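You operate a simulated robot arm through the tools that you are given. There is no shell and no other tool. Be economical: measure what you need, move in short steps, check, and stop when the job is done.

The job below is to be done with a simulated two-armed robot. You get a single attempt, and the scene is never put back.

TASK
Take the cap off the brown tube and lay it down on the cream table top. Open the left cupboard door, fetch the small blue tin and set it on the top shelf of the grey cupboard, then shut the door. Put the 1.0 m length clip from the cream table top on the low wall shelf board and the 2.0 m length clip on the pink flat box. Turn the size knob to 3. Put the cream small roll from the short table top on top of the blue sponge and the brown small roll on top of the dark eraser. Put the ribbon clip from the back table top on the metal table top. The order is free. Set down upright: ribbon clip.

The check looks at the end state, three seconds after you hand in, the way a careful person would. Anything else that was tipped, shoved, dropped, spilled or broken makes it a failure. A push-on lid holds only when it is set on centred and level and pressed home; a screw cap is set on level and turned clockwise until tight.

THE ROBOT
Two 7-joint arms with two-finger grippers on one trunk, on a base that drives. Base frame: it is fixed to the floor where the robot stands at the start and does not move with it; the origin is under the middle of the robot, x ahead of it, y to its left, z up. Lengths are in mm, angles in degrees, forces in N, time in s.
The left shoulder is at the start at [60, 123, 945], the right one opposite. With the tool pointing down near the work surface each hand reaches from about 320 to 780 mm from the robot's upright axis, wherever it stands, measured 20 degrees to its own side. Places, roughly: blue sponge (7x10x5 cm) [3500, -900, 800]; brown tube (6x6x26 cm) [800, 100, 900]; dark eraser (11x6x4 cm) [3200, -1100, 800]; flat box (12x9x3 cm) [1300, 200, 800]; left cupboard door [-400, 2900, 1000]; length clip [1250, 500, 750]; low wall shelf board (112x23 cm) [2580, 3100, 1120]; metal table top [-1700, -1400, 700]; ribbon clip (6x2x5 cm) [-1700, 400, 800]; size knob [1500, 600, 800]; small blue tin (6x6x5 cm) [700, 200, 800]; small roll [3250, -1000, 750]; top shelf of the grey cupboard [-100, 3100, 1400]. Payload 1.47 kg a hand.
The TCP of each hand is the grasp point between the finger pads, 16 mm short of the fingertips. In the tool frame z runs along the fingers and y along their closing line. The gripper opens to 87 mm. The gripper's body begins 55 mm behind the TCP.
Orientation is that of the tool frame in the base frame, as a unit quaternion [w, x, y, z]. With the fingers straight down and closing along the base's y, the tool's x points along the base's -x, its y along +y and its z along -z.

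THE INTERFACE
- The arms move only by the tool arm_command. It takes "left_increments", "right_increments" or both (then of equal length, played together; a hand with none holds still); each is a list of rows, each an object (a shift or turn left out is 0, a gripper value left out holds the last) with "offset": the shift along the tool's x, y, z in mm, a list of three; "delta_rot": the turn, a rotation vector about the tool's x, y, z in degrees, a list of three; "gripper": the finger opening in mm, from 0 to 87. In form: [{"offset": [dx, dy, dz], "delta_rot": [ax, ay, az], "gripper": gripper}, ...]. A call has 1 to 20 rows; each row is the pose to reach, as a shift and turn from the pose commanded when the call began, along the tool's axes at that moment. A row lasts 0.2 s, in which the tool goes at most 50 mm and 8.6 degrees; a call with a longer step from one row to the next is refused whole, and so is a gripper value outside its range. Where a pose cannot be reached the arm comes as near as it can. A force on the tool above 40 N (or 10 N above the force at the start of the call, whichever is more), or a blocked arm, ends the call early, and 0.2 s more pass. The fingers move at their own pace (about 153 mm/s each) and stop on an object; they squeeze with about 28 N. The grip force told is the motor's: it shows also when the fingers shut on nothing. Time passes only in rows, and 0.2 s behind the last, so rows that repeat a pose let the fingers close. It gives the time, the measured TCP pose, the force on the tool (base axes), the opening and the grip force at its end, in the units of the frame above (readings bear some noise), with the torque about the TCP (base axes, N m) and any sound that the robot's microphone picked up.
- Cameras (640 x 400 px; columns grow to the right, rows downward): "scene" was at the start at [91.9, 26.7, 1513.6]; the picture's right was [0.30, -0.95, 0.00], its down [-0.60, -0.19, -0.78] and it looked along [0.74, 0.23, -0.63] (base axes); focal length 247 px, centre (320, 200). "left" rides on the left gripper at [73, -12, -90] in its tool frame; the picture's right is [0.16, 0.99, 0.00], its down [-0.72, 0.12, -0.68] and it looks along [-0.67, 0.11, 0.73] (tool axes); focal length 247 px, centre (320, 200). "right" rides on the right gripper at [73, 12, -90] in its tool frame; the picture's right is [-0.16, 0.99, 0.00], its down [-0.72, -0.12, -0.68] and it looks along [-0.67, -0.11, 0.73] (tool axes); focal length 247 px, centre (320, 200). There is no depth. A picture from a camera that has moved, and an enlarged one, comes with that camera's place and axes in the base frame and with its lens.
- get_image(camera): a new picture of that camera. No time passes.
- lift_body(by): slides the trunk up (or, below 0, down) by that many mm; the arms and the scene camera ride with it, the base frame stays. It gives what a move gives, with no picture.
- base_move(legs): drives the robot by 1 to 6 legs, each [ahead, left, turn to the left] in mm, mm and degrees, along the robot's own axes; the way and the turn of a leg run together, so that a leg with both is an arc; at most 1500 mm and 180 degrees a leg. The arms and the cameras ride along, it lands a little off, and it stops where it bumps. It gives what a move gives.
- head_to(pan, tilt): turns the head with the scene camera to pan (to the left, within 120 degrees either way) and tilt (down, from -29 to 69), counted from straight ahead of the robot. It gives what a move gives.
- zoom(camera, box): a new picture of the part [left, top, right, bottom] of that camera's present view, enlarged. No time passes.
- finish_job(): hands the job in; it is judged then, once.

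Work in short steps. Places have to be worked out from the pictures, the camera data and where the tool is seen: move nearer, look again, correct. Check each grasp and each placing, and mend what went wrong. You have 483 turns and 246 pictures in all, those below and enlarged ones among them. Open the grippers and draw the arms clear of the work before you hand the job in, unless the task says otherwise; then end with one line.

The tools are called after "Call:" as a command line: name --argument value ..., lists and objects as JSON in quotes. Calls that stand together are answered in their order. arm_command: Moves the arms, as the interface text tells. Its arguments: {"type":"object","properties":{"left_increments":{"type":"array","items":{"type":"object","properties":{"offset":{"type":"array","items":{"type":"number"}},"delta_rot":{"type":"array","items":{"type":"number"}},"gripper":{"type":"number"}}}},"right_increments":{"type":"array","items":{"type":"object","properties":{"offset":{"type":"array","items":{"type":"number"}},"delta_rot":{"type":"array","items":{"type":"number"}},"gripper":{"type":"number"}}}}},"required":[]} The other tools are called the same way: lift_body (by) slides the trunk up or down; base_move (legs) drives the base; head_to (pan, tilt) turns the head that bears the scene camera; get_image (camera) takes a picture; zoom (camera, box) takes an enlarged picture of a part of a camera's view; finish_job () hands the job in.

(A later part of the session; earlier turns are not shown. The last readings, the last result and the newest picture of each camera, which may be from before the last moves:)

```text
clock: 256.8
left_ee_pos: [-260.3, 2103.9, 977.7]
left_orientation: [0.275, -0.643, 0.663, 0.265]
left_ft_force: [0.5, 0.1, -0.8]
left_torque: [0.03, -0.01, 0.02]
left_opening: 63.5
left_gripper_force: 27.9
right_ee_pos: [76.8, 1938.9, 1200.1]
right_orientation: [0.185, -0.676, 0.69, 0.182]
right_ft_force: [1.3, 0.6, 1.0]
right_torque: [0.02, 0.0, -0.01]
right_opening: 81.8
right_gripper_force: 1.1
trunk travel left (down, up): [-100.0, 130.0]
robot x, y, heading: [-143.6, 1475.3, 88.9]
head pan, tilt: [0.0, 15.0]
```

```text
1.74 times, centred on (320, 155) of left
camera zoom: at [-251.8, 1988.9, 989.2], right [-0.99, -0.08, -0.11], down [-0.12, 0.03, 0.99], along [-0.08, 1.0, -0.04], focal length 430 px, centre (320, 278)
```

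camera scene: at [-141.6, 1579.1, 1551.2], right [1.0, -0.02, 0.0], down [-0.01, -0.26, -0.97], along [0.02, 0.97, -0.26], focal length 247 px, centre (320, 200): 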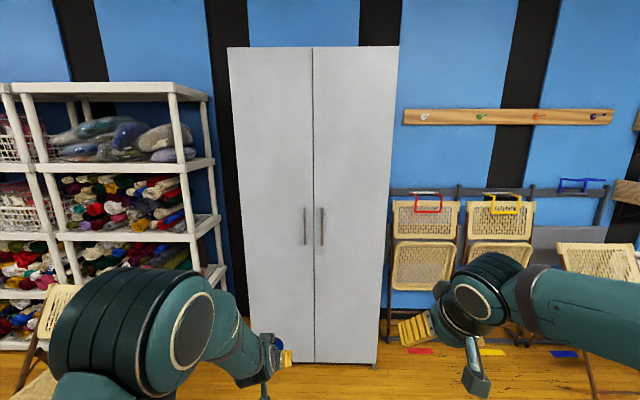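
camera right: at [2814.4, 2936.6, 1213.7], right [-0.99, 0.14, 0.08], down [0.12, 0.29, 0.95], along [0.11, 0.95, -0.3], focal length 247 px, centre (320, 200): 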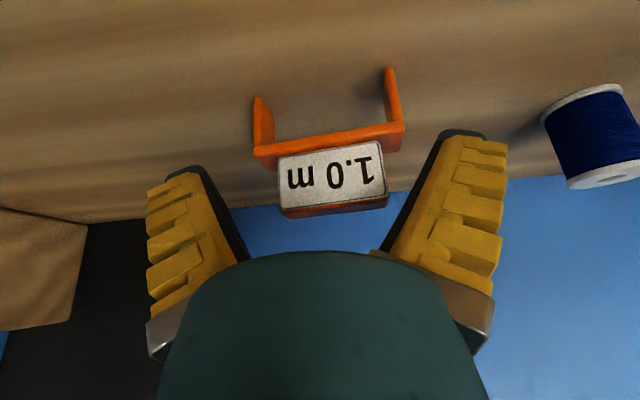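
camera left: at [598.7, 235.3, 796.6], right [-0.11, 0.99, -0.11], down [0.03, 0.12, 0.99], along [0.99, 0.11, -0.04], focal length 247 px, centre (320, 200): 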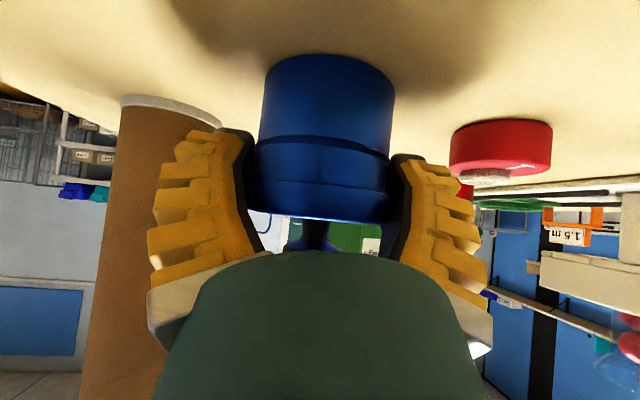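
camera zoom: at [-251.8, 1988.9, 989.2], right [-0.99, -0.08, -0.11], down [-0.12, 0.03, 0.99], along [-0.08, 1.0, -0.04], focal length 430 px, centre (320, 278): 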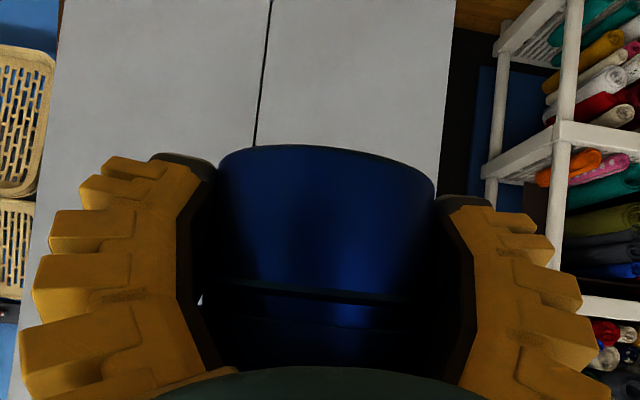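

Cupboard: front y≈2945, x −585…265, split at −155, left handle at x≈−202, z 920–1146. Retract and raise the left hand (tin) first.

Call:
arm_command --left_increments '[{"offset": [-4, 14, -26]}, {"offset": [-8, 28, -51]}, {"offset": [-12, 42, -77]}, {"offset": [-16, 56, -102]}, {"offset": [-20, 70, -128]}, {"offset": [-24, 84, -154]}, {"offset": [-28, 98, -179]}, {"offset": [-31, 112, -205]}, {"offset": [-35, 126, -230]}, {"offset": [-39, 140, -256]}, {"offset": [-43, 154, -282]}, {"offset": [-47, 168, -307]}, {"offset": [-51, 182, -333]}]'

Call:
get_image --camera "scene"

```text
clock: 259.6
left_ee_pos: [-446.9, 1908.6, 1249.1]
left_orientation: [0.276, -0.643, 0.663, 0.266]
left_ft_force: [0.3, 0.7, -0.8]
left_torque: [-0.01, -0.03, 0.0]
left_opening: 63.6
left_gripper_force: 28.0
right_ee_pos: [77.4, 1938.6, 1198.8]
right_orientation: [0.185, -0.677, 0.689, 0.181]
right_ft_force: [-0.5, 0.4, -0.2]
right_torque: [-0.01, -0.01, 0.0]
right_opening: 81.4
right_gripper_force: 1.5
trunk travel left (down, up): [-100.0, 130.0]
robot x, y, heading: [-144.4, 1471.1, 88.9]
head pan, tilt: [0.0, 15.0]
```

```text
127 pictures are left
camera scene: at [-141.2, 1578.7, 1551.3], right [1.0, -0.02, 0.0], down [-0.01, -0.26, -0.97], along [0.02, 0.97, -0.26], focal length 247 px, centre (320, 200)
```

scene: 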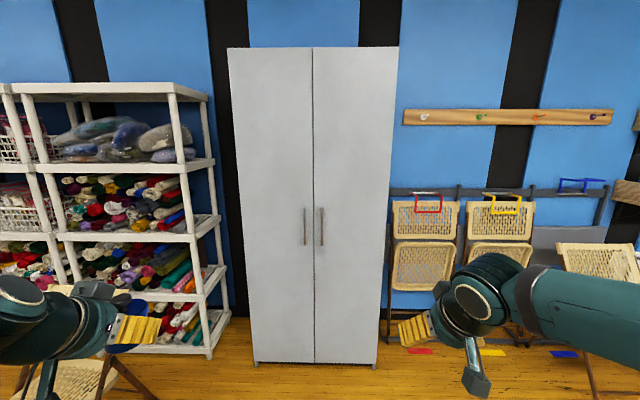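

Left hand is out of the way. Drive to about (−325, 2120) facing the cupboard.

Call:
base_move --legs '[[640, 195, 1.1]]'

Call:
head_to --pan 0 --tilt 25

Call:
get_image --camera "scene"

```text
clock: 263.3
left_ee_pos: [-647.9, 2553.6, 1248.5]
left_orientation: [0.272, -0.651, 0.655, 0.269]
left_ft_force: [0.3, 0.1, -1.7]
left_torque: [-0.02, 0.0, -0.01]
left_opening: 63.1
left_gripper_force: 28.3
right_ee_pos: [-123.9, 2595.5, 1199.5]
right_orientation: [-0.182, 0.684, -0.682, -0.183]
right_ft_force: [-1.4, -0.2, 0.5]
right_torque: [-0.02, 0.0, -0.04]
right_opening: 82.1
right_gripper_force: 1.6
trunk travel left (down, up): [-100.0, 130.0]
robot x, y, heading: [-332.7, 2123.9, 90.1]
head pan, tilt: [0.0, 15.0]
```

```text
clock: 264.0
left_ee_pos: [-647.3, 2554.2, 1249.1]
left_orientation: [0.273, -0.651, 0.655, 0.269]
left_ft_force: [0.0, 0.0, -0.9]
left_torque: [0.02, 0.0, -0.01]
left_opening: 63.1
left_gripper_force: 27.4
right_ee_pos: [-123.9, 2594.9, 1199.6]
right_orientation: [-0.183, 0.684, -0.682, -0.183]
right_ft_force: [-0.3, 0.0, -0.6]
right_torque: [0.01, -0.02, -0.04]
right_opening: 81.9
right_gripper_force: 0.9
trunk travel left (down, up): [-100.0, 130.0]
robot x, y, heading: [-333.1, 2124.4, 90.1]
head pan, tilt: [0.0, 25.0]
```

```text
126 pictures are left
camera scene: at [-334.9, 2228.5, 1535.1], right [1.0, 0.0, 0.0], down [0.0, -0.42, -0.91], along [0.0, 0.91, -0.42], focal length 247 px, centre (320, 200)
```

scene: 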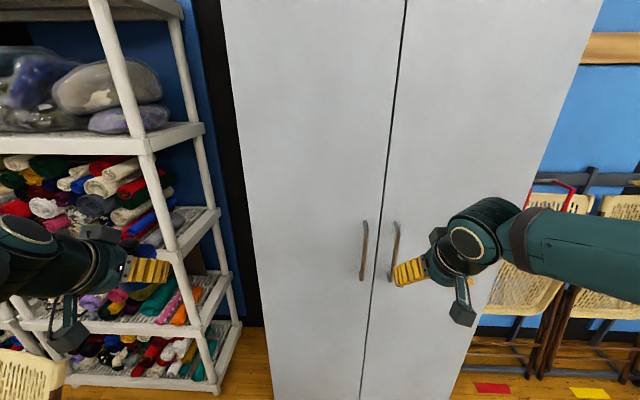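

Left handle bar at x≈−195, z 905–1143, y≈2905. Turn the right hand horizontal and bring it in front of the handle.

Call:
arm_command --right_increments '[{"offset": [1, 9, 22], "delta_rot": [0, -7.5, 0], "gripper": 60}, {"offset": [3, 18, 45], "delta_rot": [0, -15, 0], "gripper": 45}, {"offset": [4, 27, 67], "delta_rot": [0, -22.5, 0]}, {"offset": [6, 36, 90], "delta_rot": [0, -30, 0]}, {"offset": [7, 45, 112], "delta_rot": [0, -37.5, 0]}, {"offset": [8, 54, 134], "delta_rot": [0, -45, 0]}, {"offset": [10, 63, 157], "delta_rot": [0, -52.5, 0]}, {"offset": [11, 71, 179], "delta_rot": [0, -60, 0]}, {"offset": [11, 71, 179], "delta_rot": [0, -60, 0]}]'

Call:
get_image --camera "right"

Call:
zoom --camera "scene" --box '[320, 180, 440, 310]'

```text
clock: 266.0
left_ee_pos: [-649.9, 2557.4, 1246.1]
left_orientation: [0.273, -0.651, 0.656, 0.267]
left_ft_force: [-0.1, 0.7, -1.1]
left_torque: [-0.03, 0.0, -0.02]
left_opening: 63.0
left_gripper_force: 27.9
right_ee_pos: [-239.9, 2669.2, 1041.5]
right_orientation: [0.503, -0.498, 0.505, 0.494]
right_ft_force: [-1.8, -0.6, 0.7]
right_torque: [-0.02, 0.05, -0.07]
right_opening: 50.6
right_gripper_force: 4.1
right hand out of reach, approached as far as the arm can: row 7, 8, 9
trunk travel left (down, up): [-100.0, 130.0]
robot x, y, heading: [-335.5, 2125.9, 90.1]
head pan, tilt: [0.0, 25.0]
```

```text
125 pictures are left
camera right: at [-252.5, 2579.4, 970.1], right [-0.99, 0.02, 0.16], down [0.1, -0.68, 0.73], along [0.12, 0.73, 0.67], focal length 247 px, centre (320, 200)
```

right: 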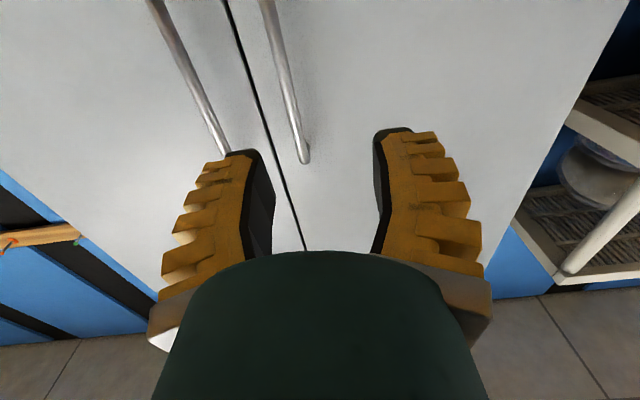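

```text
3.08 times, centred on (380, 245) of scene
camera zoom: at [-338.3, 2233.0, 1534.6], right [1.0, 0.0, 0.0], down [0.0, -0.43, -0.9], along [0.0, 0.9, -0.43], focal length 760 px, centre (135, 62)
```

zoom: 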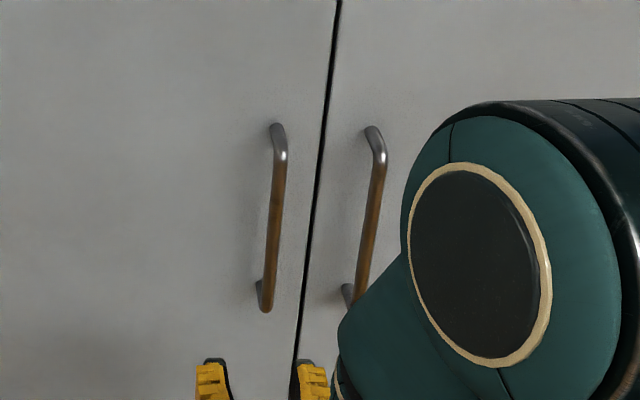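

The hand can't go further right here, so shift the base right 48 mm and ahead 70 mm.

Call:
base_move --legs '[[70, -48, 0]]'

Call:
get_image --camera "right"

```text
clock: 267.1
left_ee_pos: [-597.9, 2625.5, 1248.8]
left_orientation: [0.272, -0.65, 0.657, 0.269]
left_ft_force: [0.5, 0.3, -0.3]
left_torque: [-0.04, -0.03, 0.0]
left_opening: 63.0
left_gripper_force: 28.2
right_ee_pos: [-185.5, 2737.0, 1043.7]
right_orientation: [0.505, -0.496, 0.505, 0.493]
right_ft_force: [1.3, -0.3, -0.3]
right_torque: [0.07, -0.04, 0.0]
right_opening: 50.6
right_gripper_force: 4.3
trunk travel left (down, up): [-100.0, 130.0]
robot x, y, heading: [-285.9, 2196.4, 90.1]
head pan, tilt: [0.0, 25.0]
```

```text
123 pictures are left
camera right: at [-199.2, 2647.1, 970.9], right [-0.99, 0.02, 0.16], down [0.1, -0.68, 0.73], along [0.12, 0.73, 0.67], focal length 247 px, centre (320, 200)
```

right: 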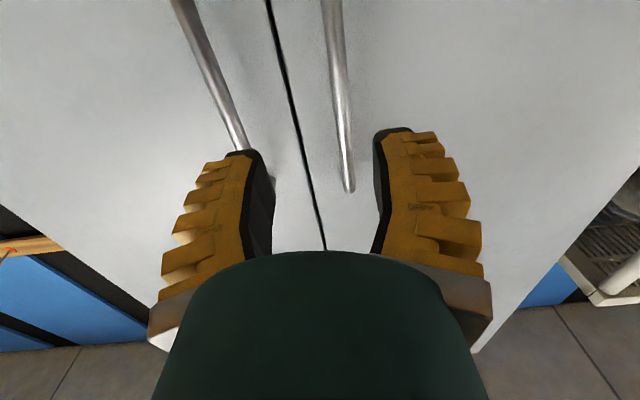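

Bar at x≈−202; shift left 18 mm and advance 120 mm.

Call:
arm_command --right_increments '[{"offset": [0, 18, 30]}, {"offset": [0, 19, 60]}, {"offset": [0, 20, 90]}, {"offset": [0, 20, 120]}, {"offset": [0, 20, 120]}]'

Call:
get_image --camera "right"

Call:
zoom --camera "scene" --box '[300, 190, 430, 320]'

```text
clock: 268.3
left_ee_pos: [-598.9, 2623.5, 1249.7]
left_orientation: [0.273, -0.65, 0.657, 0.268]
left_ft_force: [0.2, -0.7, -0.4]
left_torque: [-0.01, -0.01, -0.04]
left_opening: 63.0
left_gripper_force: 27.5
right_ee_pos: [-204.5, 2859.4, 1045.5]
right_orientation: [0.506, -0.496, 0.506, 0.492]
right_ft_force: [0.4, -0.3, 0.8]
right_torque: [-0.02, 0.02, 0.02]
right_opening: 50.7
right_gripper_force: 3.8
trunk travel left (down, up): [-100.0, 130.0]
robot x, y, heading: [-287.1, 2194.6, 90.0]
head pan, tilt: [0.0, 25.0]
```

```text
122 pictures are left
camera right: at [-218.3, 2769.8, 973.1], right [-0.99, 0.02, 0.15], down [0.1, -0.68, 0.73], along [0.12, 0.73, 0.67], focal length 247 px, centre (320, 200)
```

right: 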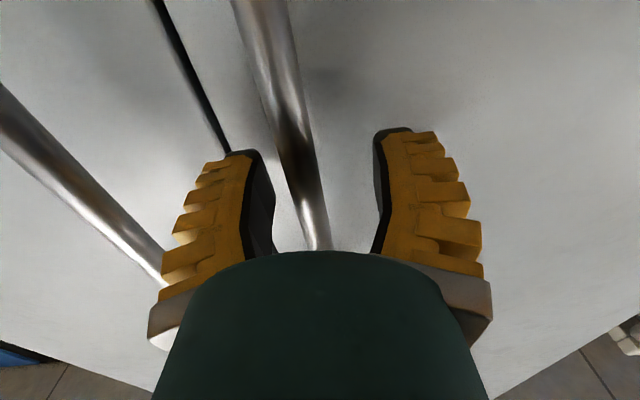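

```text
3.08 times, centred on (365, 255) of scene
camera zoom: at [-286.1, 2298.6, 1535.1], right [1.0, 0.0, 0.0], down [0.0, -0.42, -0.91], along [0.0, 0.91, -0.42], focal length 760 px, centre (182, 31)
```

zoom: 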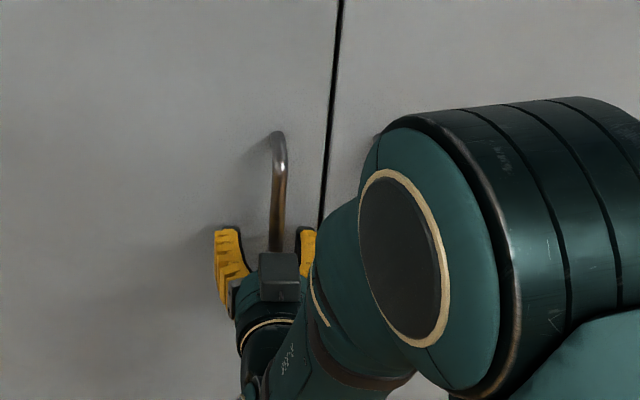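

Bar runs between the fingers. Advance 18 mm more and close.

Call:
arm_command --right_increments '[{"offset": [0, 0, 9]}, {"offset": [0, 0, 18]}, {"offset": [0, 0, 18], "gripper": 25}, {"offset": [0, 0, 18], "gripper": 3}, {"offset": [0, 0, 18], "gripper": 3}, {"offset": [0, 0, 18], "gripper": 3}]'

Call:
get_image --camera "right"

```text
clock: 269.7
left_ee_pos: [-598.8, 2625.1, 1249.4]
left_orientation: [0.273, -0.65, 0.657, 0.268]
left_ft_force: [0.2, 1.1, -0.4]
left_torque: [-0.04, -0.02, 0.0]
left_opening: 63.0
left_gripper_force: 28.3
right_ee_pos: [-206.1, 2875.1, 1044.7]
right_orientation: [0.506, -0.495, 0.507, 0.492]
right_ft_force: [-0.1, -0.2, -0.1]
right_torque: [-0.01, -0.03, -0.02]
right_opening: 10.3
right_gripper_force: 5.7
trunk travel left (down, up): [-100.0, 130.0]
robot x, y, heading: [-289.2, 2194.8, 89.9]
head pan, tilt: [0.0, 25.0]
```

```text
120 pictures are left
camera right: at [-219.3, 2785.3, 971.9], right [-0.99, 0.03, 0.15], down [0.1, -0.68, 0.73], along [0.12, 0.73, 0.67], focal length 247 px, centre (320, 200)
```

right: 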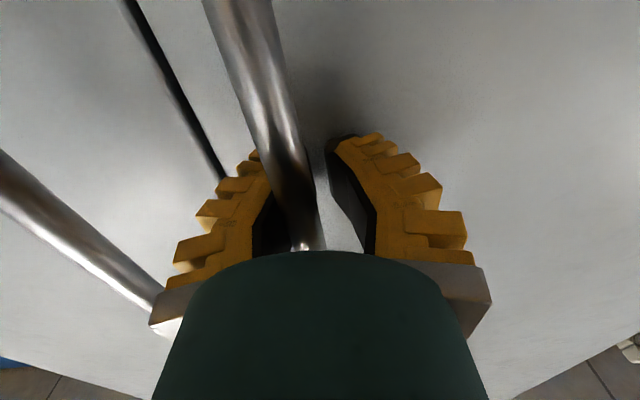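

Unclear whether the bar is inside the fingers; zoom.

Call:
zoom --camera "right" --box '[220, 100, 400, 270]'

Call:
zoom --camera "scene" --box '[320, 220, 390, 290]'

```text
2.35 times, centred on (310, 185) of right
camera zoom: at [-219.3, 2785.3, 971.9], right [-0.99, 0.03, 0.15], down [0.1, -0.68, 0.73], along [0.12, 0.73, 0.67], focal length 581 px, centre (344, 235)
```

zoom: 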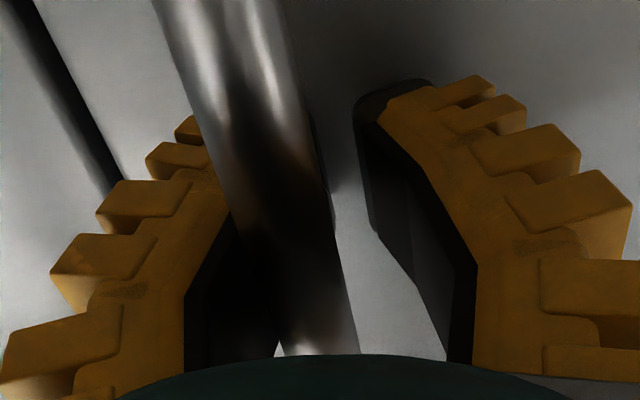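

```text
5.71 times, centred on (355, 255) of scene
camera zoom: at [-286.2, 2298.9, 1535.0], right [1.0, 0.0, 0.0], down [0.0, -0.42, -0.91], along [0.0, 0.91, -0.42], focal length 1412 px, centre (120, -114)
```

zoom: 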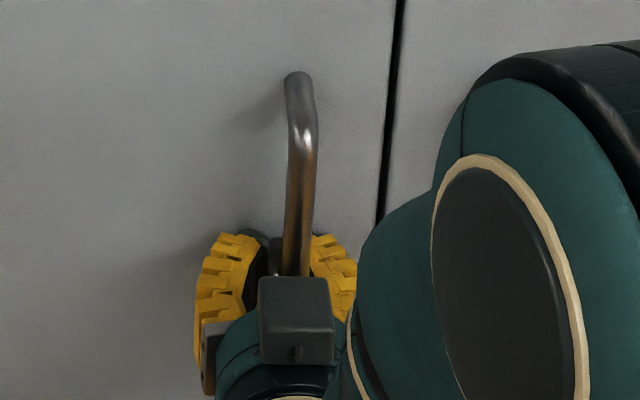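

The bar is inside the fingers. Shift 6 mm right and close fully.

Call:
arm_command --right_increments '[{"offset": [0, -4, 0], "gripper": 3}, {"offset": [0, -7, 0], "gripper": 0}, {"offset": [0, -7, 0], "gripper": 0}, {"offset": [0, -7, 0], "gripper": 0}]'

```text
clock: 270.7
left_ee_pos: [-598.8, 2624.2, 1249.7]
left_orientation: [0.273, -0.65, 0.657, 0.268]
left_ft_force: [-1.0, -0.1, -1.1]
left_torque: [0.0, 0.0, 0.03]
left_opening: 62.8
left_gripper_force: 28.3
right_ee_pos: [-202.2, 2873.7, 1043.3]
right_orientation: [0.507, -0.495, 0.507, 0.491]
right_ft_force: [0.5, 0.9, 0.5]
right_torque: [-0.03, -0.02, -0.01]
right_opening: 0.0
right_gripper_force: 28.4
right hand out of reach, approached as far as the arm can: row 2, 3, 4
trunk travel left (down, up): [-100.0, 130.0]
robot x, y, heading: [-289.5, 2193.1, 90.0]
head pan, tilt: [0.0, 25.0]
```

Tips are closed with the bar hooked inside the finger loop. Pull the door open along the arc, about 25°.

Call:
arm_command --right_increments '[{"offset": [0, 2, -14]}, {"offset": [0, 5, -28]}, {"offset": [0, 9, -42]}, {"offset": [0, 14, -56]}, {"offset": [0, 20, -70]}, {"offset": [0, 26, -84]}, {"offset": [0, 33, -98]}, {"offset": [0, 41, -112]}, {"offset": [0, 50, -126]}, {"offset": [0, 60, -140]}, {"offset": [0, 70, -154]}]'

Call:
get_image --camera "scene"

```text
clock: 273.1
left_ee_pos: [-597.9, 2624.2, 1249.9]
left_orientation: [0.273, -0.65, 0.656, 0.269]
left_ft_force: [0.5, -0.3, -0.4]
left_torque: [0.01, 0.02, 0.04]
left_opening: 62.7
left_gripper_force: 28.4
right_ee_pos: [-274.9, 2717.4, 1044.9]
right_orientation: [0.504, -0.497, 0.505, 0.493]
right_ft_force: [13.7, -10.3, -2.4]
right_torque: [-0.02, 0.14, 0.05]
right_opening: 0.0
right_gripper_force: 27.6
trunk travel left (down, up): [-100.0, 130.0]
robot x, y, heading: [-283.7, 2198.7, 89.9]
head pan, tilt: [0.0, 25.0]
```

```text
117 pictures are left
camera scene: at [-284.6, 2297.2, 1535.2], right [1.0, 0.0, 0.0], down [0.0, -0.42, -0.91], along [0.0, 0.91, -0.42], focal length 247 px, centre (320, 200)
```

scene: 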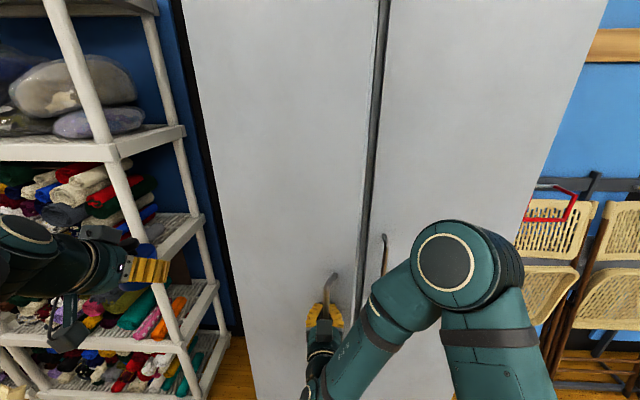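

Door is ~24° open. Continue pulling by driving the base back-left in small arcs while the hand stays hooked.

Call:
base_move --legs '[[-35, 25, 0]]'

Call:
base_move --legs '[[-35, 35, 0]]'

Call:
get_image --camera "scene"

```text
clock: 274.0
left_ee_pos: [-625.7, 2589.7, 1248.4]
left_orientation: [0.273, -0.651, 0.655, 0.269]
left_ft_force: [-0.6, -0.2, -1.1]
left_torque: [0.0, 0.03, 0.02]
left_opening: 62.7
left_gripper_force: 27.9
right_ee_pos: [-302.2, 2684.8, 1044.5]
right_orientation: [0.504, -0.498, 0.504, 0.494]
right_ft_force: [0.4, -1.7, -2.7]
right_torque: [0.05, 0.06, -0.04]
right_opening: 0.0
right_gripper_force: 28.0
trunk travel left (down, up): [-100.0, 130.0]
robot x, y, heading: [-312.2, 2158.9, 89.9]
head pan, tilt: [0.0, 25.0]
```

```text
clock: 275.0
left_ee_pos: [-660.4, 2555.3, 1248.7]
left_orientation: [0.273, -0.65, 0.657, 0.268]
left_ft_force: [0.6, -0.2, -0.3]
left_torque: [0.0, 0.01, 0.03]
left_opening: 62.6
left_gripper_force: 28.0
right_ee_pos: [-336.6, 2650.0, 1045.1]
right_orientation: [0.505, -0.496, 0.506, 0.493]
right_ft_force: [0.0, 0.2, 0.0]
right_torque: [0.0, 0.0, -0.03]
right_opening: 0.0
right_gripper_force: 28.0
trunk travel left (down, up): [-100.0, 130.0]
robot x, y, heading: [-342.6, 2123.9, 90.1]
head pan, tilt: [0.0, 25.0]
```

```text
116 pictures are left
camera scene: at [-347.5, 2228.9, 1535.1], right [1.0, 0.0, 0.0], down [0.0, -0.42, -0.91], along [0.0, 0.91, -0.42], focal length 247 px, centre (320, 200)
```

scene: 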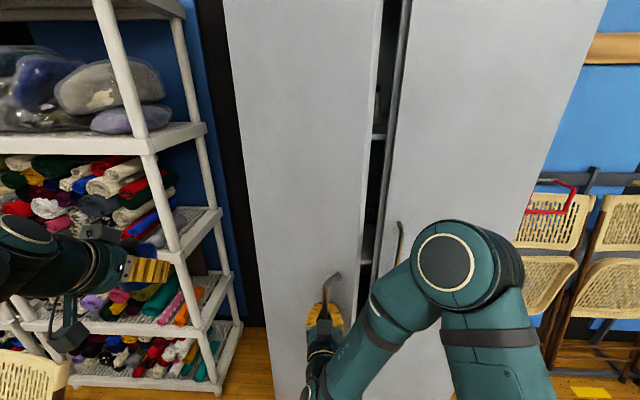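

Still hooked and opening smoothly. Continue.

Call:
base_move --legs '[[-38, 42, 0]]'

Call:
base_move --legs '[[-32, 50, 0]]'

Call:
base_move --legs '[[-25, 52, 0]]'

Call:
get_image --camera "scene"

```text
clock: 276.1
left_ee_pos: [-700.6, 2518.5, 1247.4]
left_orientation: [0.273, -0.65, 0.657, 0.268]
left_ft_force: [-0.6, -0.9, 0.3]
left_torque: [0.0, -0.05, 0.0]
left_opening: 62.4
left_gripper_force: 27.8
right_ee_pos: [-377.4, 2613.1, 1043.6]
right_orientation: [0.505, -0.496, 0.506, 0.493]
right_ft_force: [-3.5, 7.0, 2.7]
right_torque: [0.04, 0.07, -0.08]
right_opening: 6.3
right_gripper_force: 28.9
trunk travel left (down, up): [-100.0, 130.0]
robot x, y, heading: [-385.9, 2090.6, 89.9]
head pan, tilt: [0.0, 25.0]
```

```text
clock: 277.2
left_ee_pos: [-748.8, 2490.0, 1247.9]
left_orientation: [0.272, -0.651, 0.656, 0.268]
left_ft_force: [0.4, -0.2, -0.5]
left_torque: [0.0, -0.02, 0.02]
left_opening: 62.3
left_gripper_force: 27.6
right_ee_pos: [-424.8, 2589.8, 1045.5]
right_orientation: [0.504, -0.496, 0.506, 0.495]
right_ft_force: [-6.0, 12.9, -6.0]
right_torque: [-0.05, -0.05, -0.01]
right_opening: 6.1
right_gripper_force: 29.4
trunk travel left (down, up): [-100.0, 130.0]
robot x, y, heading: [-435.6, 2061.8, 90.0]
head pan, tilt: [0.0, 25.0]
stopped in leg 1: the force on the tool passed its limit at 44 N (the readings are from after the stop); the commanded pose is now the measured one
```

```text
clock: 278.2
left_ee_pos: [-777.6, 2477.7, 1248.0]
left_orientation: [0.273, -0.651, 0.656, 0.267]
left_ft_force: [-0.8, -0.4, -1.7]
left_torque: [-0.01, -0.03, -0.01]
left_opening: 62.3
left_gripper_force: 28.0
right_ee_pos: [-455.1, 2578.4, 1045.3]
right_orientation: [0.505, -0.493, 0.506, 0.496]
right_ft_force: [-6.6, 15.9, -7.7]
right_torque: [-0.05, -0.19, -0.07]
right_opening: 6.0
right_gripper_force: 29.8
trunk travel left (down, up): [-100.0, 130.0]
robot x, y, heading: [-467.6, 2046.5, 90.2]
head pan, tilt: [0.0, 25.0]
stopped in leg 1: the force on the tool passed its limit at 43 N (the readings are from after the stop); the commanded pose is now the measured one
```

```text
115 pictures are left
camera scene: at [-465.1, 2153.4, 1534.8], right [1.0, 0.0, 0.0], down [0.0, -0.42, -0.91], along [0.0, 0.91, -0.42], focal length 247 px, centre (320, 200)
```

scene: 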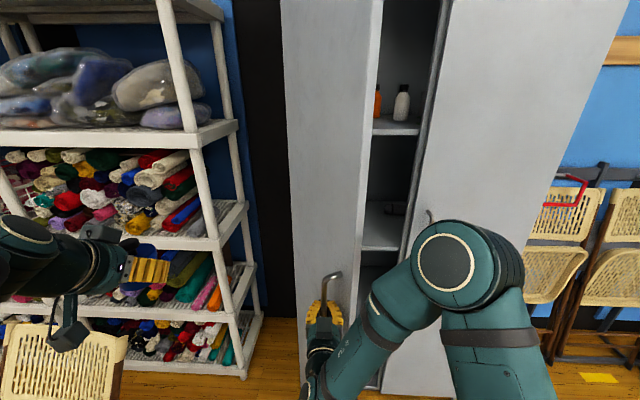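

Door is ≈59° open. Release the handle and back the hand out.

Call:
arm_command --right_increments '[{"gripper": 25}, {"gripper": 50}, {"gripper": 50}, {"offset": [0, 0, -20]}, {"offset": [0, 0, -50]}, {"offset": [0, 0, -80]}]'

Call:
get_image --camera "scene"

```text
clock: 279.6
left_ee_pos: [-774.5, 2474.9, 1249.5]
left_orientation: [0.272, -0.65, 0.656, 0.268]
left_ft_force: [-0.3, -1.1, -1.3]
left_torque: [0.03, -0.02, 0.02]
left_opening: 62.5
left_gripper_force: 27.8
right_ee_pos: [-456.7, 2500.2, 1046.7]
right_orientation: [0.507, -0.491, 0.506, 0.496]
right_ft_force: [-0.1, 0.6, 0.2]
right_torque: [-0.01, 0.02, 0.01]
right_opening: 55.3
right_gripper_force: 3.9
right hand out of reach, approached as far as the arm can: row 6
trunk travel left (down, up): [-100.0, 130.0]
robot x, y, heading: [-458.3, 2046.0, 90.1]
head pan, tilt: [0.0, 25.0]
```

```text
114 pictures are left
camera scene: at [-462.5, 2150.4, 1535.1], right [1.0, 0.0, 0.0], down [0.0, -0.42, -0.91], along [0.0, 0.91, -0.42], focal length 247 px, centre (320, 200)
```

scene: 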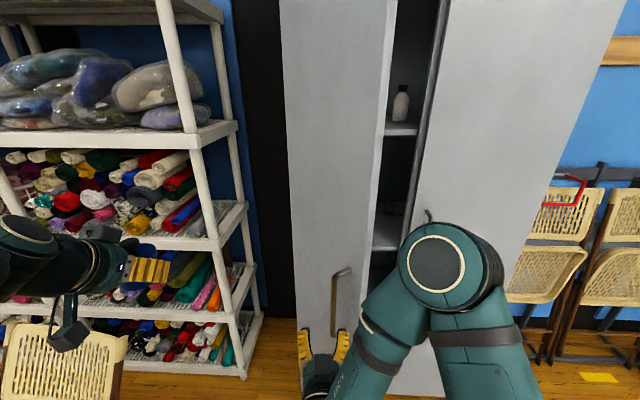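

Door ≈55° open. Go round its edge to push it further from inside: shift base right, then forward, with fingers closed.

Call:
arm_command --right_increments '[{"gripper": 20}, {"gripper": 0}, {"gripper": 0}]'

Call:
base_move --legs '[[0, -235, 0], [140, 0, 0]]'

Call:
get_image --camera "scene"

```text
clock: 280.4
left_ee_pos: [-775.1, 2476.4, 1249.3]
left_orientation: [0.272, -0.651, 0.656, 0.27]
left_ft_force: [0.4, 0.3, -1.9]
left_torque: [0.02, 0.01, -0.02]
left_opening: 62.2
left_gripper_force: 28.0
right_ee_pos: [-456.3, 2499.7, 1046.4]
right_orientation: [0.506, -0.492, 0.506, 0.496]
right_ft_force: [0.4, 0.3, 0.1]
right_torque: [0.04, 0.01, 0.02]
right_opening: 0.1
right_gripper_force: 28.0
trunk travel left (down, up): [-100.0, 130.0]
robot x, y, heading: [-461.9, 2045.0, 90.0]
head pan, tilt: [0.0, 25.0]
```

```text
clock: 284.0
left_ee_pos: [-537.9, 2620.0, 1249.3]
left_orientation: [0.273, -0.649, 0.657, 0.268]
left_ft_force: [-0.2, 1.2, -0.6]
left_torque: [0.01, -0.01, 0.01]
left_opening: 62.0
left_gripper_force: 28.4
right_ee_pos: [-219.3, 2643.1, 1047.0]
right_orientation: [0.507, -0.49, 0.507, 0.496]
right_ft_force: [0.4, 0.1, -0.3]
right_torque: [-0.03, 0.01, 0.0]
right_opening: 0.1
right_gripper_force: 28.3
trunk travel left (down, up): [-100.0, 130.0]
robot x, y, heading: [-225.3, 2189.8, 90.1]
head pan, tilt: [0.0, 25.0]
```

```text
113 pictures are left
camera scene: at [-226.5, 2293.7, 1534.9], right [1.0, 0.0, 0.0], down [0.0, -0.42, -0.91], along [0.0, 0.91, -0.42], focal length 247 px, centre (320, 200)
```

scene: 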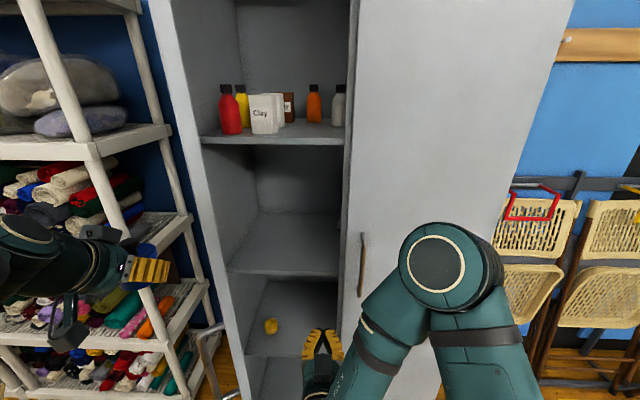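

The door is now wide open (~80°+). Top shelf front edge ≈ y 2960, z 1400; front strip is free. Retract the right hand aside, raise the trunk, and look.

Call:
arm_command --right_increments '[{"offset": [-10, -30, -5], "delta_rot": [0, 7.5, 0]}, {"offset": [-20, -60, -10], "delta_rot": [0, 15, 0]}, {"offset": [-30, -90, -15], "delta_rot": [0, 22.5, 0]}, {"offset": [-40, -120, -20], "delta_rot": [0, 30, 0]}, {"offset": [-50, -150, -25], "delta_rot": [0, 37.5, 0]}, {"offset": [-60, -180, -30], "delta_rot": [0, 45, 0]}, {"offset": [-70, -210, -35], "delta_rot": [0, 52.5, 0]}, {"offset": [-80, -230, -40], "delta_rot": [0, 60, 0]}]'

Call:
lift_body --by 128

Call:
head_to --pan 10 --tilt 20

Call:
get_image --camera "scene"

```text
clock: 285.8
left_ee_pos: [-538.0, 2619.4, 1248.8]
left_orientation: [0.273, -0.649, 0.658, 0.268]
left_ft_force: [0.4, 0.1, -1.5]
left_torque: [-0.05, 0.01, 0.0]
left_opening: 62.0
left_gripper_force: 27.6
right_ee_pos: [7.1, 2593.0, 1128.6]
right_orientation: [0.186, -0.672, 0.692, 0.185]
right_ft_force: [-0.3, 1.1, -0.1]
right_torque: [0.03, -0.02, -0.01]
right_opening: 0.0
right_gripper_force: 27.9
right hand out of reach, approached as far as the arm can: row 1, 2, 3, 4, 5, 6
trunk travel left (down, up): [-100.0, 130.0]
robot x, y, heading: [-224.7, 2188.6, 89.9]
head pan, tilt: [0.0, 25.0]
```

```text
clock: 287.4
left_ee_pos: [-538.3, 2618.9, 1377.0]
left_orientation: [0.273, -0.649, 0.658, 0.268]
left_ft_force: [0.1, -0.6, -0.7]
left_torque: [-0.01, 0.01, -0.01]
left_opening: 62.0
left_gripper_force: 27.6
right_ee_pos: [7.5, 2593.0, 1255.7]
right_orientation: [0.186, -0.673, 0.692, 0.184]
right_ft_force: [0.0, -0.2, 0.1]
right_torque: [0.01, 0.02, 0.0]
right_opening: 0.0
right_gripper_force: 28.1
trunk travel left (down, up): [-228.0, 2.0]
robot x, y, heading: [-225.4, 2187.0, 90.3]
head pan, tilt: [0.0, 25.0]
```

```text
clock: 288.1
left_ee_pos: [-537.2, 2619.1, 1376.4]
left_orientation: [0.272, -0.65, 0.657, 0.269]
left_ft_force: [0.1, 0.6, -0.4]
left_torque: [0.02, 0.01, 0.03]
left_opening: 61.9
left_gripper_force: 28.1
right_ee_pos: [7.1, 2593.1, 1255.9]
right_orientation: [0.186, -0.673, 0.692, 0.184]
right_ft_force: [0.3, -0.1, -0.4]
right_torque: [0.01, 0.01, 0.01]
right_opening: 0.0
right_gripper_force: 27.7
trunk travel left (down, up): [-228.0, 2.0]
robot x, y, heading: [-223.7, 2190.3, 90.0]
head pan, tilt: [10.0, 20.0]
```

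```text
112 pictures are left
camera scene: at [-242.7, 2291.7, 1671.1], right [0.99, 0.17, 0.0], down [0.06, -0.34, -0.94], along [-0.16, 0.93, -0.34], focal length 247 px, centre (320, 200)
```

scene: 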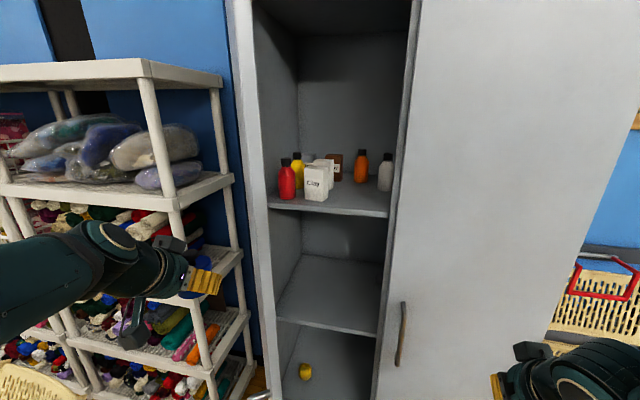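

Plan: tin at (−280, 3010) on the top shelf (free between the Clay bag and orange bottle). Drive right 85, then forward 205.

Call:
base_move --legs '[[0, -85, 0], [205, 0, 0]]'

Call:
get_image --camera "scene"

```text
clock: 290.8
left_ee_pos: [-455.3, 2821.3, 1377.7]
left_orientation: [0.273, -0.651, 0.656, 0.269]
left_ft_force: [-0.6, 0.5, -0.4]
left_torque: [0.02, 0.0, 0.01]
left_opening: 61.3
left_gripper_force: 28.7
right_ee_pos: [89.6, 2799.3, 1256.3]
right_orientation: [0.185, -0.675, 0.69, 0.184]
right_ft_force: [-0.6, -0.2, -0.2]
right_torque: [-0.01, -0.02, -0.01]
right_opening: 0.0
right_gripper_force: 28.2
trunk travel left (down, up): [-228.0, 2.0]
robot x, y, heading: [-139.7, 2390.7, 90.4]
head pan, tilt: [10.0, 20.0]
```

```text
111 pictures are left
camera scene: at [-158.2, 2496.3, 1671.1], right [0.98, 0.18, 0.0], down [0.06, -0.34, -0.94], along [-0.17, 0.92, -0.34], focal length 247 px, centre (320, 200)
```

scene: 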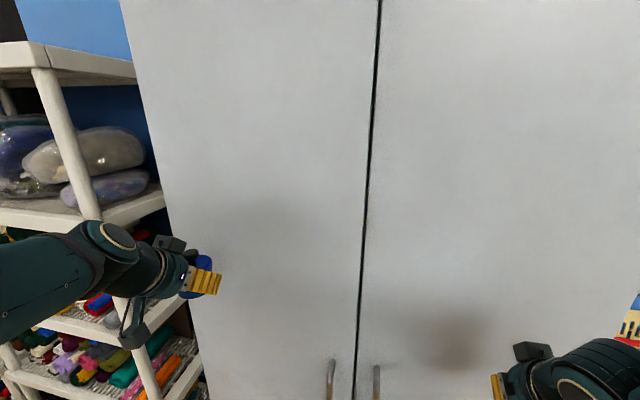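

The left hand was outside the door and pushed it shut while moving right. Check the tin, then back away and redo with the left hand kept clear of the door's sweep.

Call:
base_move --legs '[[-200, 0, 0]]'

Call:
zoom --camera "left" --box '[140, 40, 500, 270]'

Call:
get_image --camera "scene"

```text
clock: 292.4
left_ee_pos: [-454.8, 2614.5, 1377.4]
left_orientation: [0.272, -0.653, 0.654, 0.27]
left_ft_force: [0.0, -0.1, -0.3]
left_torque: [-0.03, 0.01, -0.01]
left_opening: 61.2
left_gripper_force: 27.7
right_ee_pos: [90.1, 2593.6, 1256.2]
right_orientation: [0.185, -0.676, 0.689, 0.185]
right_ft_force: [-0.8, 0.9, 0.2]
right_torque: [0.0, 0.03, 0.01]
right_opening: 0.0
right_gripper_force: 28.0
trunk travel left (down, up): [-228.0, 2.0]
robot x, y, heading: [-137.5, 2184.5, 90.4]
head pan, tilt: [10.0, 20.0]
```

```text
1.74 times, centred on (320, 155) of left
camera zoom: at [-444.0, 2499.5, 1389.0], right [-0.99, -0.11, -0.11], down [-0.12, 0.03, 0.99], along [-0.1, 0.99, -0.04], focal length 430 px, centre (320, 278)
```

zoom: 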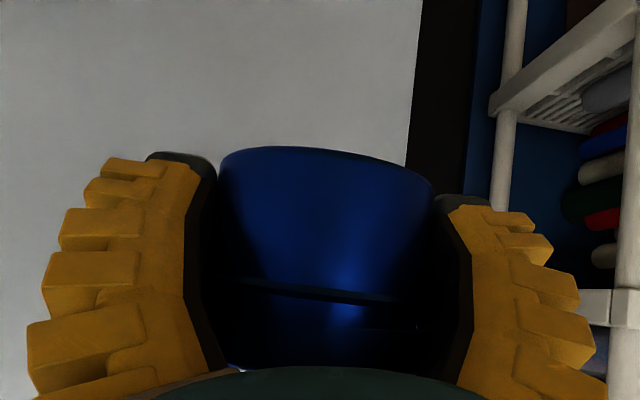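

```text
109 pictures are left
camera scene: at [-157.2, 2289.8, 1671.2], right [0.98, 0.18, 0.0], down [0.06, -0.34, -0.94], along [-0.17, 0.92, -0.34], focal length 247 px, centre (320, 200)
```

scene: 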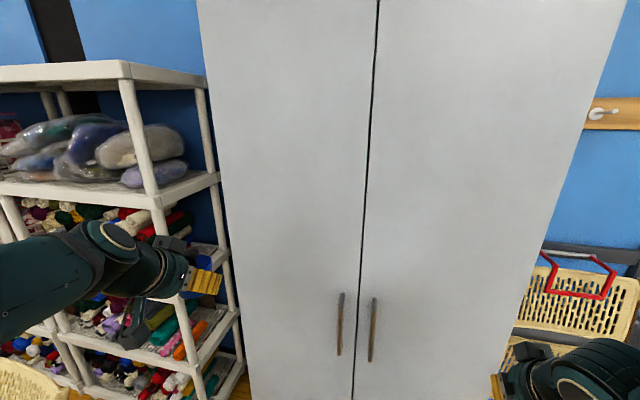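

Tin fine. Move the left hand closer in (lateral ~230, forward ~330) and shift the base right.

Call:
arm_command --left_increments '[{"offset": [14, -17, -14]}, {"offset": [28, -35, -28]}, {"offset": [42, -52, -42]}, {"offset": [56, -70, -56]}, {"offset": [71, -87, -71]}]'

Call:
base_move --legs '[[10, -75, -0.4]]'

```text
clock: 293.4
left_ee_pos: [-353.4, 2551.2, 1365.5]
left_orientation: [0.369, -0.606, 0.685, 0.168]
left_ft_force: [0.3, 1.5, -1.5]
left_torque: [-0.05, 0.01, 0.0]
left_opening: 61.2
left_gripper_force: 27.8
left hand out of reach, approached as far as the arm can: row 4, 5
right_ee_pos: [90.1, 2593.8, 1255.7]
right_orientation: [0.185, -0.675, 0.69, 0.185]
right_ft_force: [0.8, 0.0, -0.2]
right_torque: [-0.01, -0.04, 0.02]
right_opening: 0.0
right_gripper_force: 28.3
trunk travel left (down, up): [-228.0, 2.0]
robot x, y, heading: [-146.0, 2186.2, 90.3]
head pan, tilt: [10.0, 20.0]
stopped in row 5 (left hand): the arm was blocked; the commanded pose is now the measured one
```

```text
clock: 294.8
left_ee_pos: [-279.9, 2562.7, 1364.9]
left_orientation: [0.369, -0.605, 0.686, 0.167]
left_ft_force: [0.4, -0.2, -0.4]
left_torque: [-0.03, 0.0, 0.03]
left_opening: 61.1
left_gripper_force: 28.1
right_ee_pos: [166.0, 2603.4, 1255.7]
right_orientation: [0.186, -0.674, 0.691, 0.185]
right_ft_force: [0.3, -0.1, 0.4]
right_torque: [-0.01, 0.0, 0.02]
right_opening: 0.0
right_gripper_force: 28.1
trunk travel left (down, up): [-228.0, 2.0]
robot x, y, heading: [-65.5, 2199.1, 90.2]
head pan, tilt: [10.0, 20.0]
```

The left wrist hit its limit and rolled 17.5°. Undo the roll while moving the hand slightly outward.

Call:
arm_command --left_increments '[{"offset": [-11, 16, -1], "delta_rot": [-3, 0, 0]}, {"offset": [-22, 32, -2], "delta_rot": [-7, 0, 0]}, {"offset": [-33, 48, -3], "delta_rot": [-12, 0, 0]}, {"offset": [-42, 63, -4], "delta_rot": [-17.5, 0, 0]}, {"offset": [-42, 63, -4], "delta_rot": [-17.5, 0, 0]}]'

Call:
zoom --camera "left" --box '[140, 40, 500, 270]'

```text
clock: 295.5
left_ee_pos: [-272.9, 2590.0, 1392.9]
left_orientation: [0.36, -0.577, 0.704, 0.205]
left_ft_force: [-0.6, 0.1, -2.5]
left_torque: [-0.01, 0.01, 0.05]
left_opening: 61.1
left_gripper_force: 28.0
right_ee_pos: [165.0, 2603.0, 1255.7]
right_orientation: [0.186, -0.674, 0.691, 0.185]
right_ft_force: [0.2, 0.0, 0.3]
right_torque: [0.03, -0.02, -0.01]
right_opening: 0.0
right_gripper_force: 28.0
trunk travel left (down, up): [-228.0, 2.0]
robot x, y, heading: [-65.7, 2198.1, 90.3]
head pan, tilt: [10.0, 20.0]
stopped in row 3 (left hand): the arm was blocked; the commanded pose is now the measured one
```

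```text
1.74 times, centred on (320, 155) of left
camera zoom: at [-291.9, 2476.6, 1398.0], right [-0.96, 0.14, -0.24], down [-0.24, 0.03, 0.97], along [0.15, 0.99, 0.0], focal length 430 px, centre (320, 278)
```

zoom: 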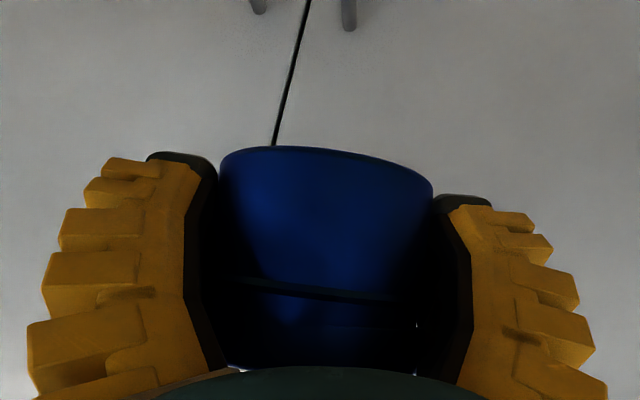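

Move the hand back out to the earlier comfortable position first.

Call:
arm_command --left_increments '[{"offset": [-7, 32, 1]}, {"offset": [-14, 64, 3]}, {"offset": [-20, 96, 4]}, {"offset": [-20, 96, 4]}]'

Call:
get_image --camera "scene"

```text
clock: 296.5
left_ee_pos: [-363.1, 2628.4, 1390.0]
left_orientation: [0.359, -0.576, 0.705, 0.206]
left_ft_force: [0.1, -0.7, -0.3]
left_torque: [0.03, -0.02, 0.0]
left_opening: 60.8
left_gripper_force: 27.9
right_ee_pos: [165.3, 2603.3, 1255.9]
right_orientation: [0.186, -0.673, 0.691, 0.184]
right_ft_force: [-0.7, 0.2, -0.2]
right_torque: [0.01, 0.0, -0.01]
right_opening: 0.0
right_gripper_force: 27.7
trunk travel left (down, up): [-228.0, 2.0]
robot x, y, heading: [-66.5, 2199.0, 90.3]
head pan, tilt: [10.0, 20.0]
```

```text
107 pictures are left
camera scene: at [-80.9, 2301.0, 1679.5], right [0.99, 0.16, 0.0], down [0.04, -0.25, -0.97], along [-0.15, 0.95, -0.26], focal length 247 px, centre (320, 200)
```

scene: 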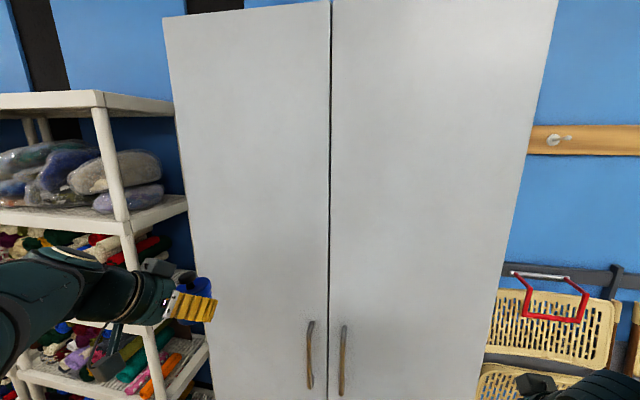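

The forearm had bumped the head. Restore level orientation of the tin at this clear position.

Call:
arm_command --left_increments '[{"delta_rot": [-5, 0.8, -1.6]}, {"delta_rot": [-10, 1.7, -3.3]}, {"delta_rot": [-15.3, 2.5, -4.9]}, {"delta_rot": [-15.3, 2.5, -4.9]}]'

Call:
head_to --pan 10 --tilt 25

```text
clock: 297.5
left_ee_pos: [-364.8, 2628.8, 1390.1]
left_orientation: [-0.272, 0.654, -0.652, -0.269]
left_ft_force: [-0.3, 0.7, -0.5]
left_torque: [-0.01, -0.01, -0.01]
left_opening: 61.0
left_gripper_force: 28.1
right_ee_pos: [164.1, 2603.3, 1255.7]
right_orientation: [0.185, -0.674, 0.691, 0.185]
right_ft_force: [0.0, -0.3, -0.8]
right_torque: [-0.02, -0.02, -0.02]
right_opening: 0.1
right_gripper_force: 28.0
trunk travel left (down, up): [-228.0, 2.0]
robot x, y, heading: [-65.5, 2198.4, 90.4]
head pan, tilt: [10.0, 20.0]
```

```text
clock: 298.2
left_ee_pos: [-364.4, 2630.3, 1392.1]
left_orientation: [-0.272, 0.654, -0.653, -0.27]
left_ft_force: [-0.3, -0.6, -1.1]
left_torque: [-0.04, 0.0, 0.02]
left_opening: 61.0
left_gripper_force: 27.9
right_ee_pos: [165.7, 2604.2, 1256.2]
right_orientation: [0.185, -0.674, 0.691, 0.185]
right_ft_force: [-0.3, 0.0, 0.2]
right_torque: [0.01, 0.04, 0.03]
right_opening: 0.0
right_gripper_force: 28.2
trunk travel left (down, up): [-228.0, 2.0]
robot x, y, heading: [-68.4, 2197.6, 90.1]
head pan, tilt: [10.0, 25.0]
```

Level again. Redo the door: drive to (−285, 2130) and set the right hand horizontal with fingers open 45.

Call:
base_move --legs '[[-68, 217, 0]]'

Call:
arm_command --right_increments '[{"offset": [5, 17, 24], "delta_rot": [0, -7.5, 0], "gripper": 20}, {"offset": [10, 35, 48], "delta_rot": [0, -15, 0], "gripper": 45}, {"offset": [15, 52, 72], "delta_rot": [0, -22.5, 0]}, {"offset": [20, 70, 95], "delta_rot": [0, -30, 0]}, {"offset": [25, 87, 119], "delta_rot": [0, -37.5, 0]}, {"offset": [30, 105, 143], "delta_rot": [0, -45, 0]}, {"offset": [35, 122, 167], "delta_rot": [0, -52.5, 0]}, {"offset": [40, 140, 190], "delta_rot": [0, -60, 0]}, {"offset": [40, 140, 190], "delta_rot": [0, -60, 0]}]'

Call:
get_image --camera "right"

```text
clock: 300.7
left_ee_pos: [-575.3, 2561.4, 1391.9]
left_orientation: [0.272, -0.653, 0.654, 0.269]
left_ft_force: [0.3, -0.1, -0.7]
left_torque: [-0.04, 0.01, 0.0]
left_opening: 60.6
left_gripper_force: 28.0
right_ee_pos: [-46.1, 2533.3, 1255.6]
right_orientation: [0.186, -0.673, 0.692, 0.184]
right_ft_force: [0.1, 0.1, -0.2]
right_torque: [-0.03, -0.01, -0.01]
right_opening: 0.0
right_gripper_force: 28.3
trunk travel left (down, up): [-228.0, 2.0]
robot x, y, heading: [-280.9, 2131.3, 90.2]
head pan, tilt: [10.0, 25.0]
```

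```text
clock: 302.7
left_ee_pos: [-575.3, 2561.1, 1391.6]
left_orientation: [0.272, -0.653, 0.654, 0.268]
left_ft_force: [0.3, -0.1, -1.3]
left_torque: [-0.03, -0.02, 0.0]
left_opening: 60.4
left_gripper_force: 27.9
right_ee_pos: [-187.3, 2598.0, 1075.1]
right_orientation: [0.506, -0.493, 0.506, 0.495]
right_ft_force: [-0.2, -0.6, -0.3]
right_torque: [0.01, -0.02, 0.0]
right_opening: 50.4
right_gripper_force: 4.1
right hand out of reach, approached as far as the arm can: row 2, 3, 4, 5, 6, 7, 8, 9
trunk travel left (down, up): [-228.0, 2.0]
robot x, y, heading: [-278.4, 2126.8, 90.1]
head pan, tilt: [10.0, 25.0]
```

```text
106 pictures are left
camera right: at [-201.3, 2509.6, 1001.9], right [-0.99, 0.03, 0.16], down [0.1, -0.69, 0.72], along [0.13, 0.73, 0.67], focal length 247 px, centre (320, 200)
```

right: 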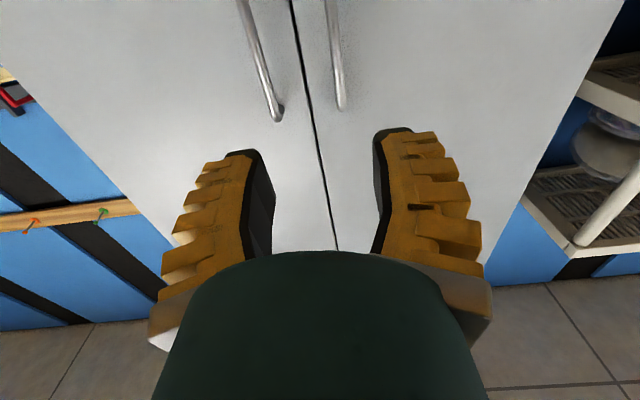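

Advance to the handle (about 277 mm) in steps, then check.

Call:
arm_command --right_increments '[{"offset": [3, 3, 40]}, {"offset": [6, 6, 80]}, {"offset": [9, 8, 120]}, {"offset": [12, 10, 160]}, {"offset": [15, 12, 200]}, {"offset": [15, 14, 235]}, {"offset": [15, 16, 262]}, {"offset": [15, 16, 262]}]'

Call:
get_image --camera "right"

```text
clock: 304.5
left_ee_pos: [-574.8, 2561.7, 1393.0]
left_orientation: [0.273, -0.652, 0.655, 0.268]
left_ft_force: [0.0, -0.4, 0.0]
left_torque: [-0.03, -0.02, -0.01]
left_opening: 60.5
left_gripper_force: 28.2
right_ee_pos: [-207.3, 2863.1, 1061.4]
right_orientation: [0.51, -0.489, 0.509, 0.491]
right_ft_force: [0.3, 0.7, -0.2]
right_torque: [0.0, -0.01, 0.03]
right_opening: 50.5
right_gripper_force: 4.5
right hand out of reach, approached as far as the arm can: row 2, 3, 4, 5, 6, 7, 8
trunk travel left (down, up): [-228.0, 2.0]
robot x, y, heading: [-279.8, 2129.2, 90.0]
head pan, tilt: [10.0, 25.0]
```

```text
105 pictures are left
camera right: at [-223.3, 2775.1, 987.4], right [-0.99, 0.04, 0.16], down [0.09, -0.69, 0.72], along [0.14, 0.72, 0.68], focal length 247 px, centre (320, 200)
```

right: 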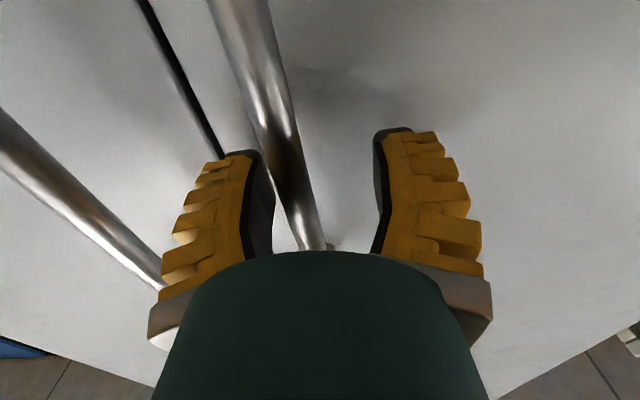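

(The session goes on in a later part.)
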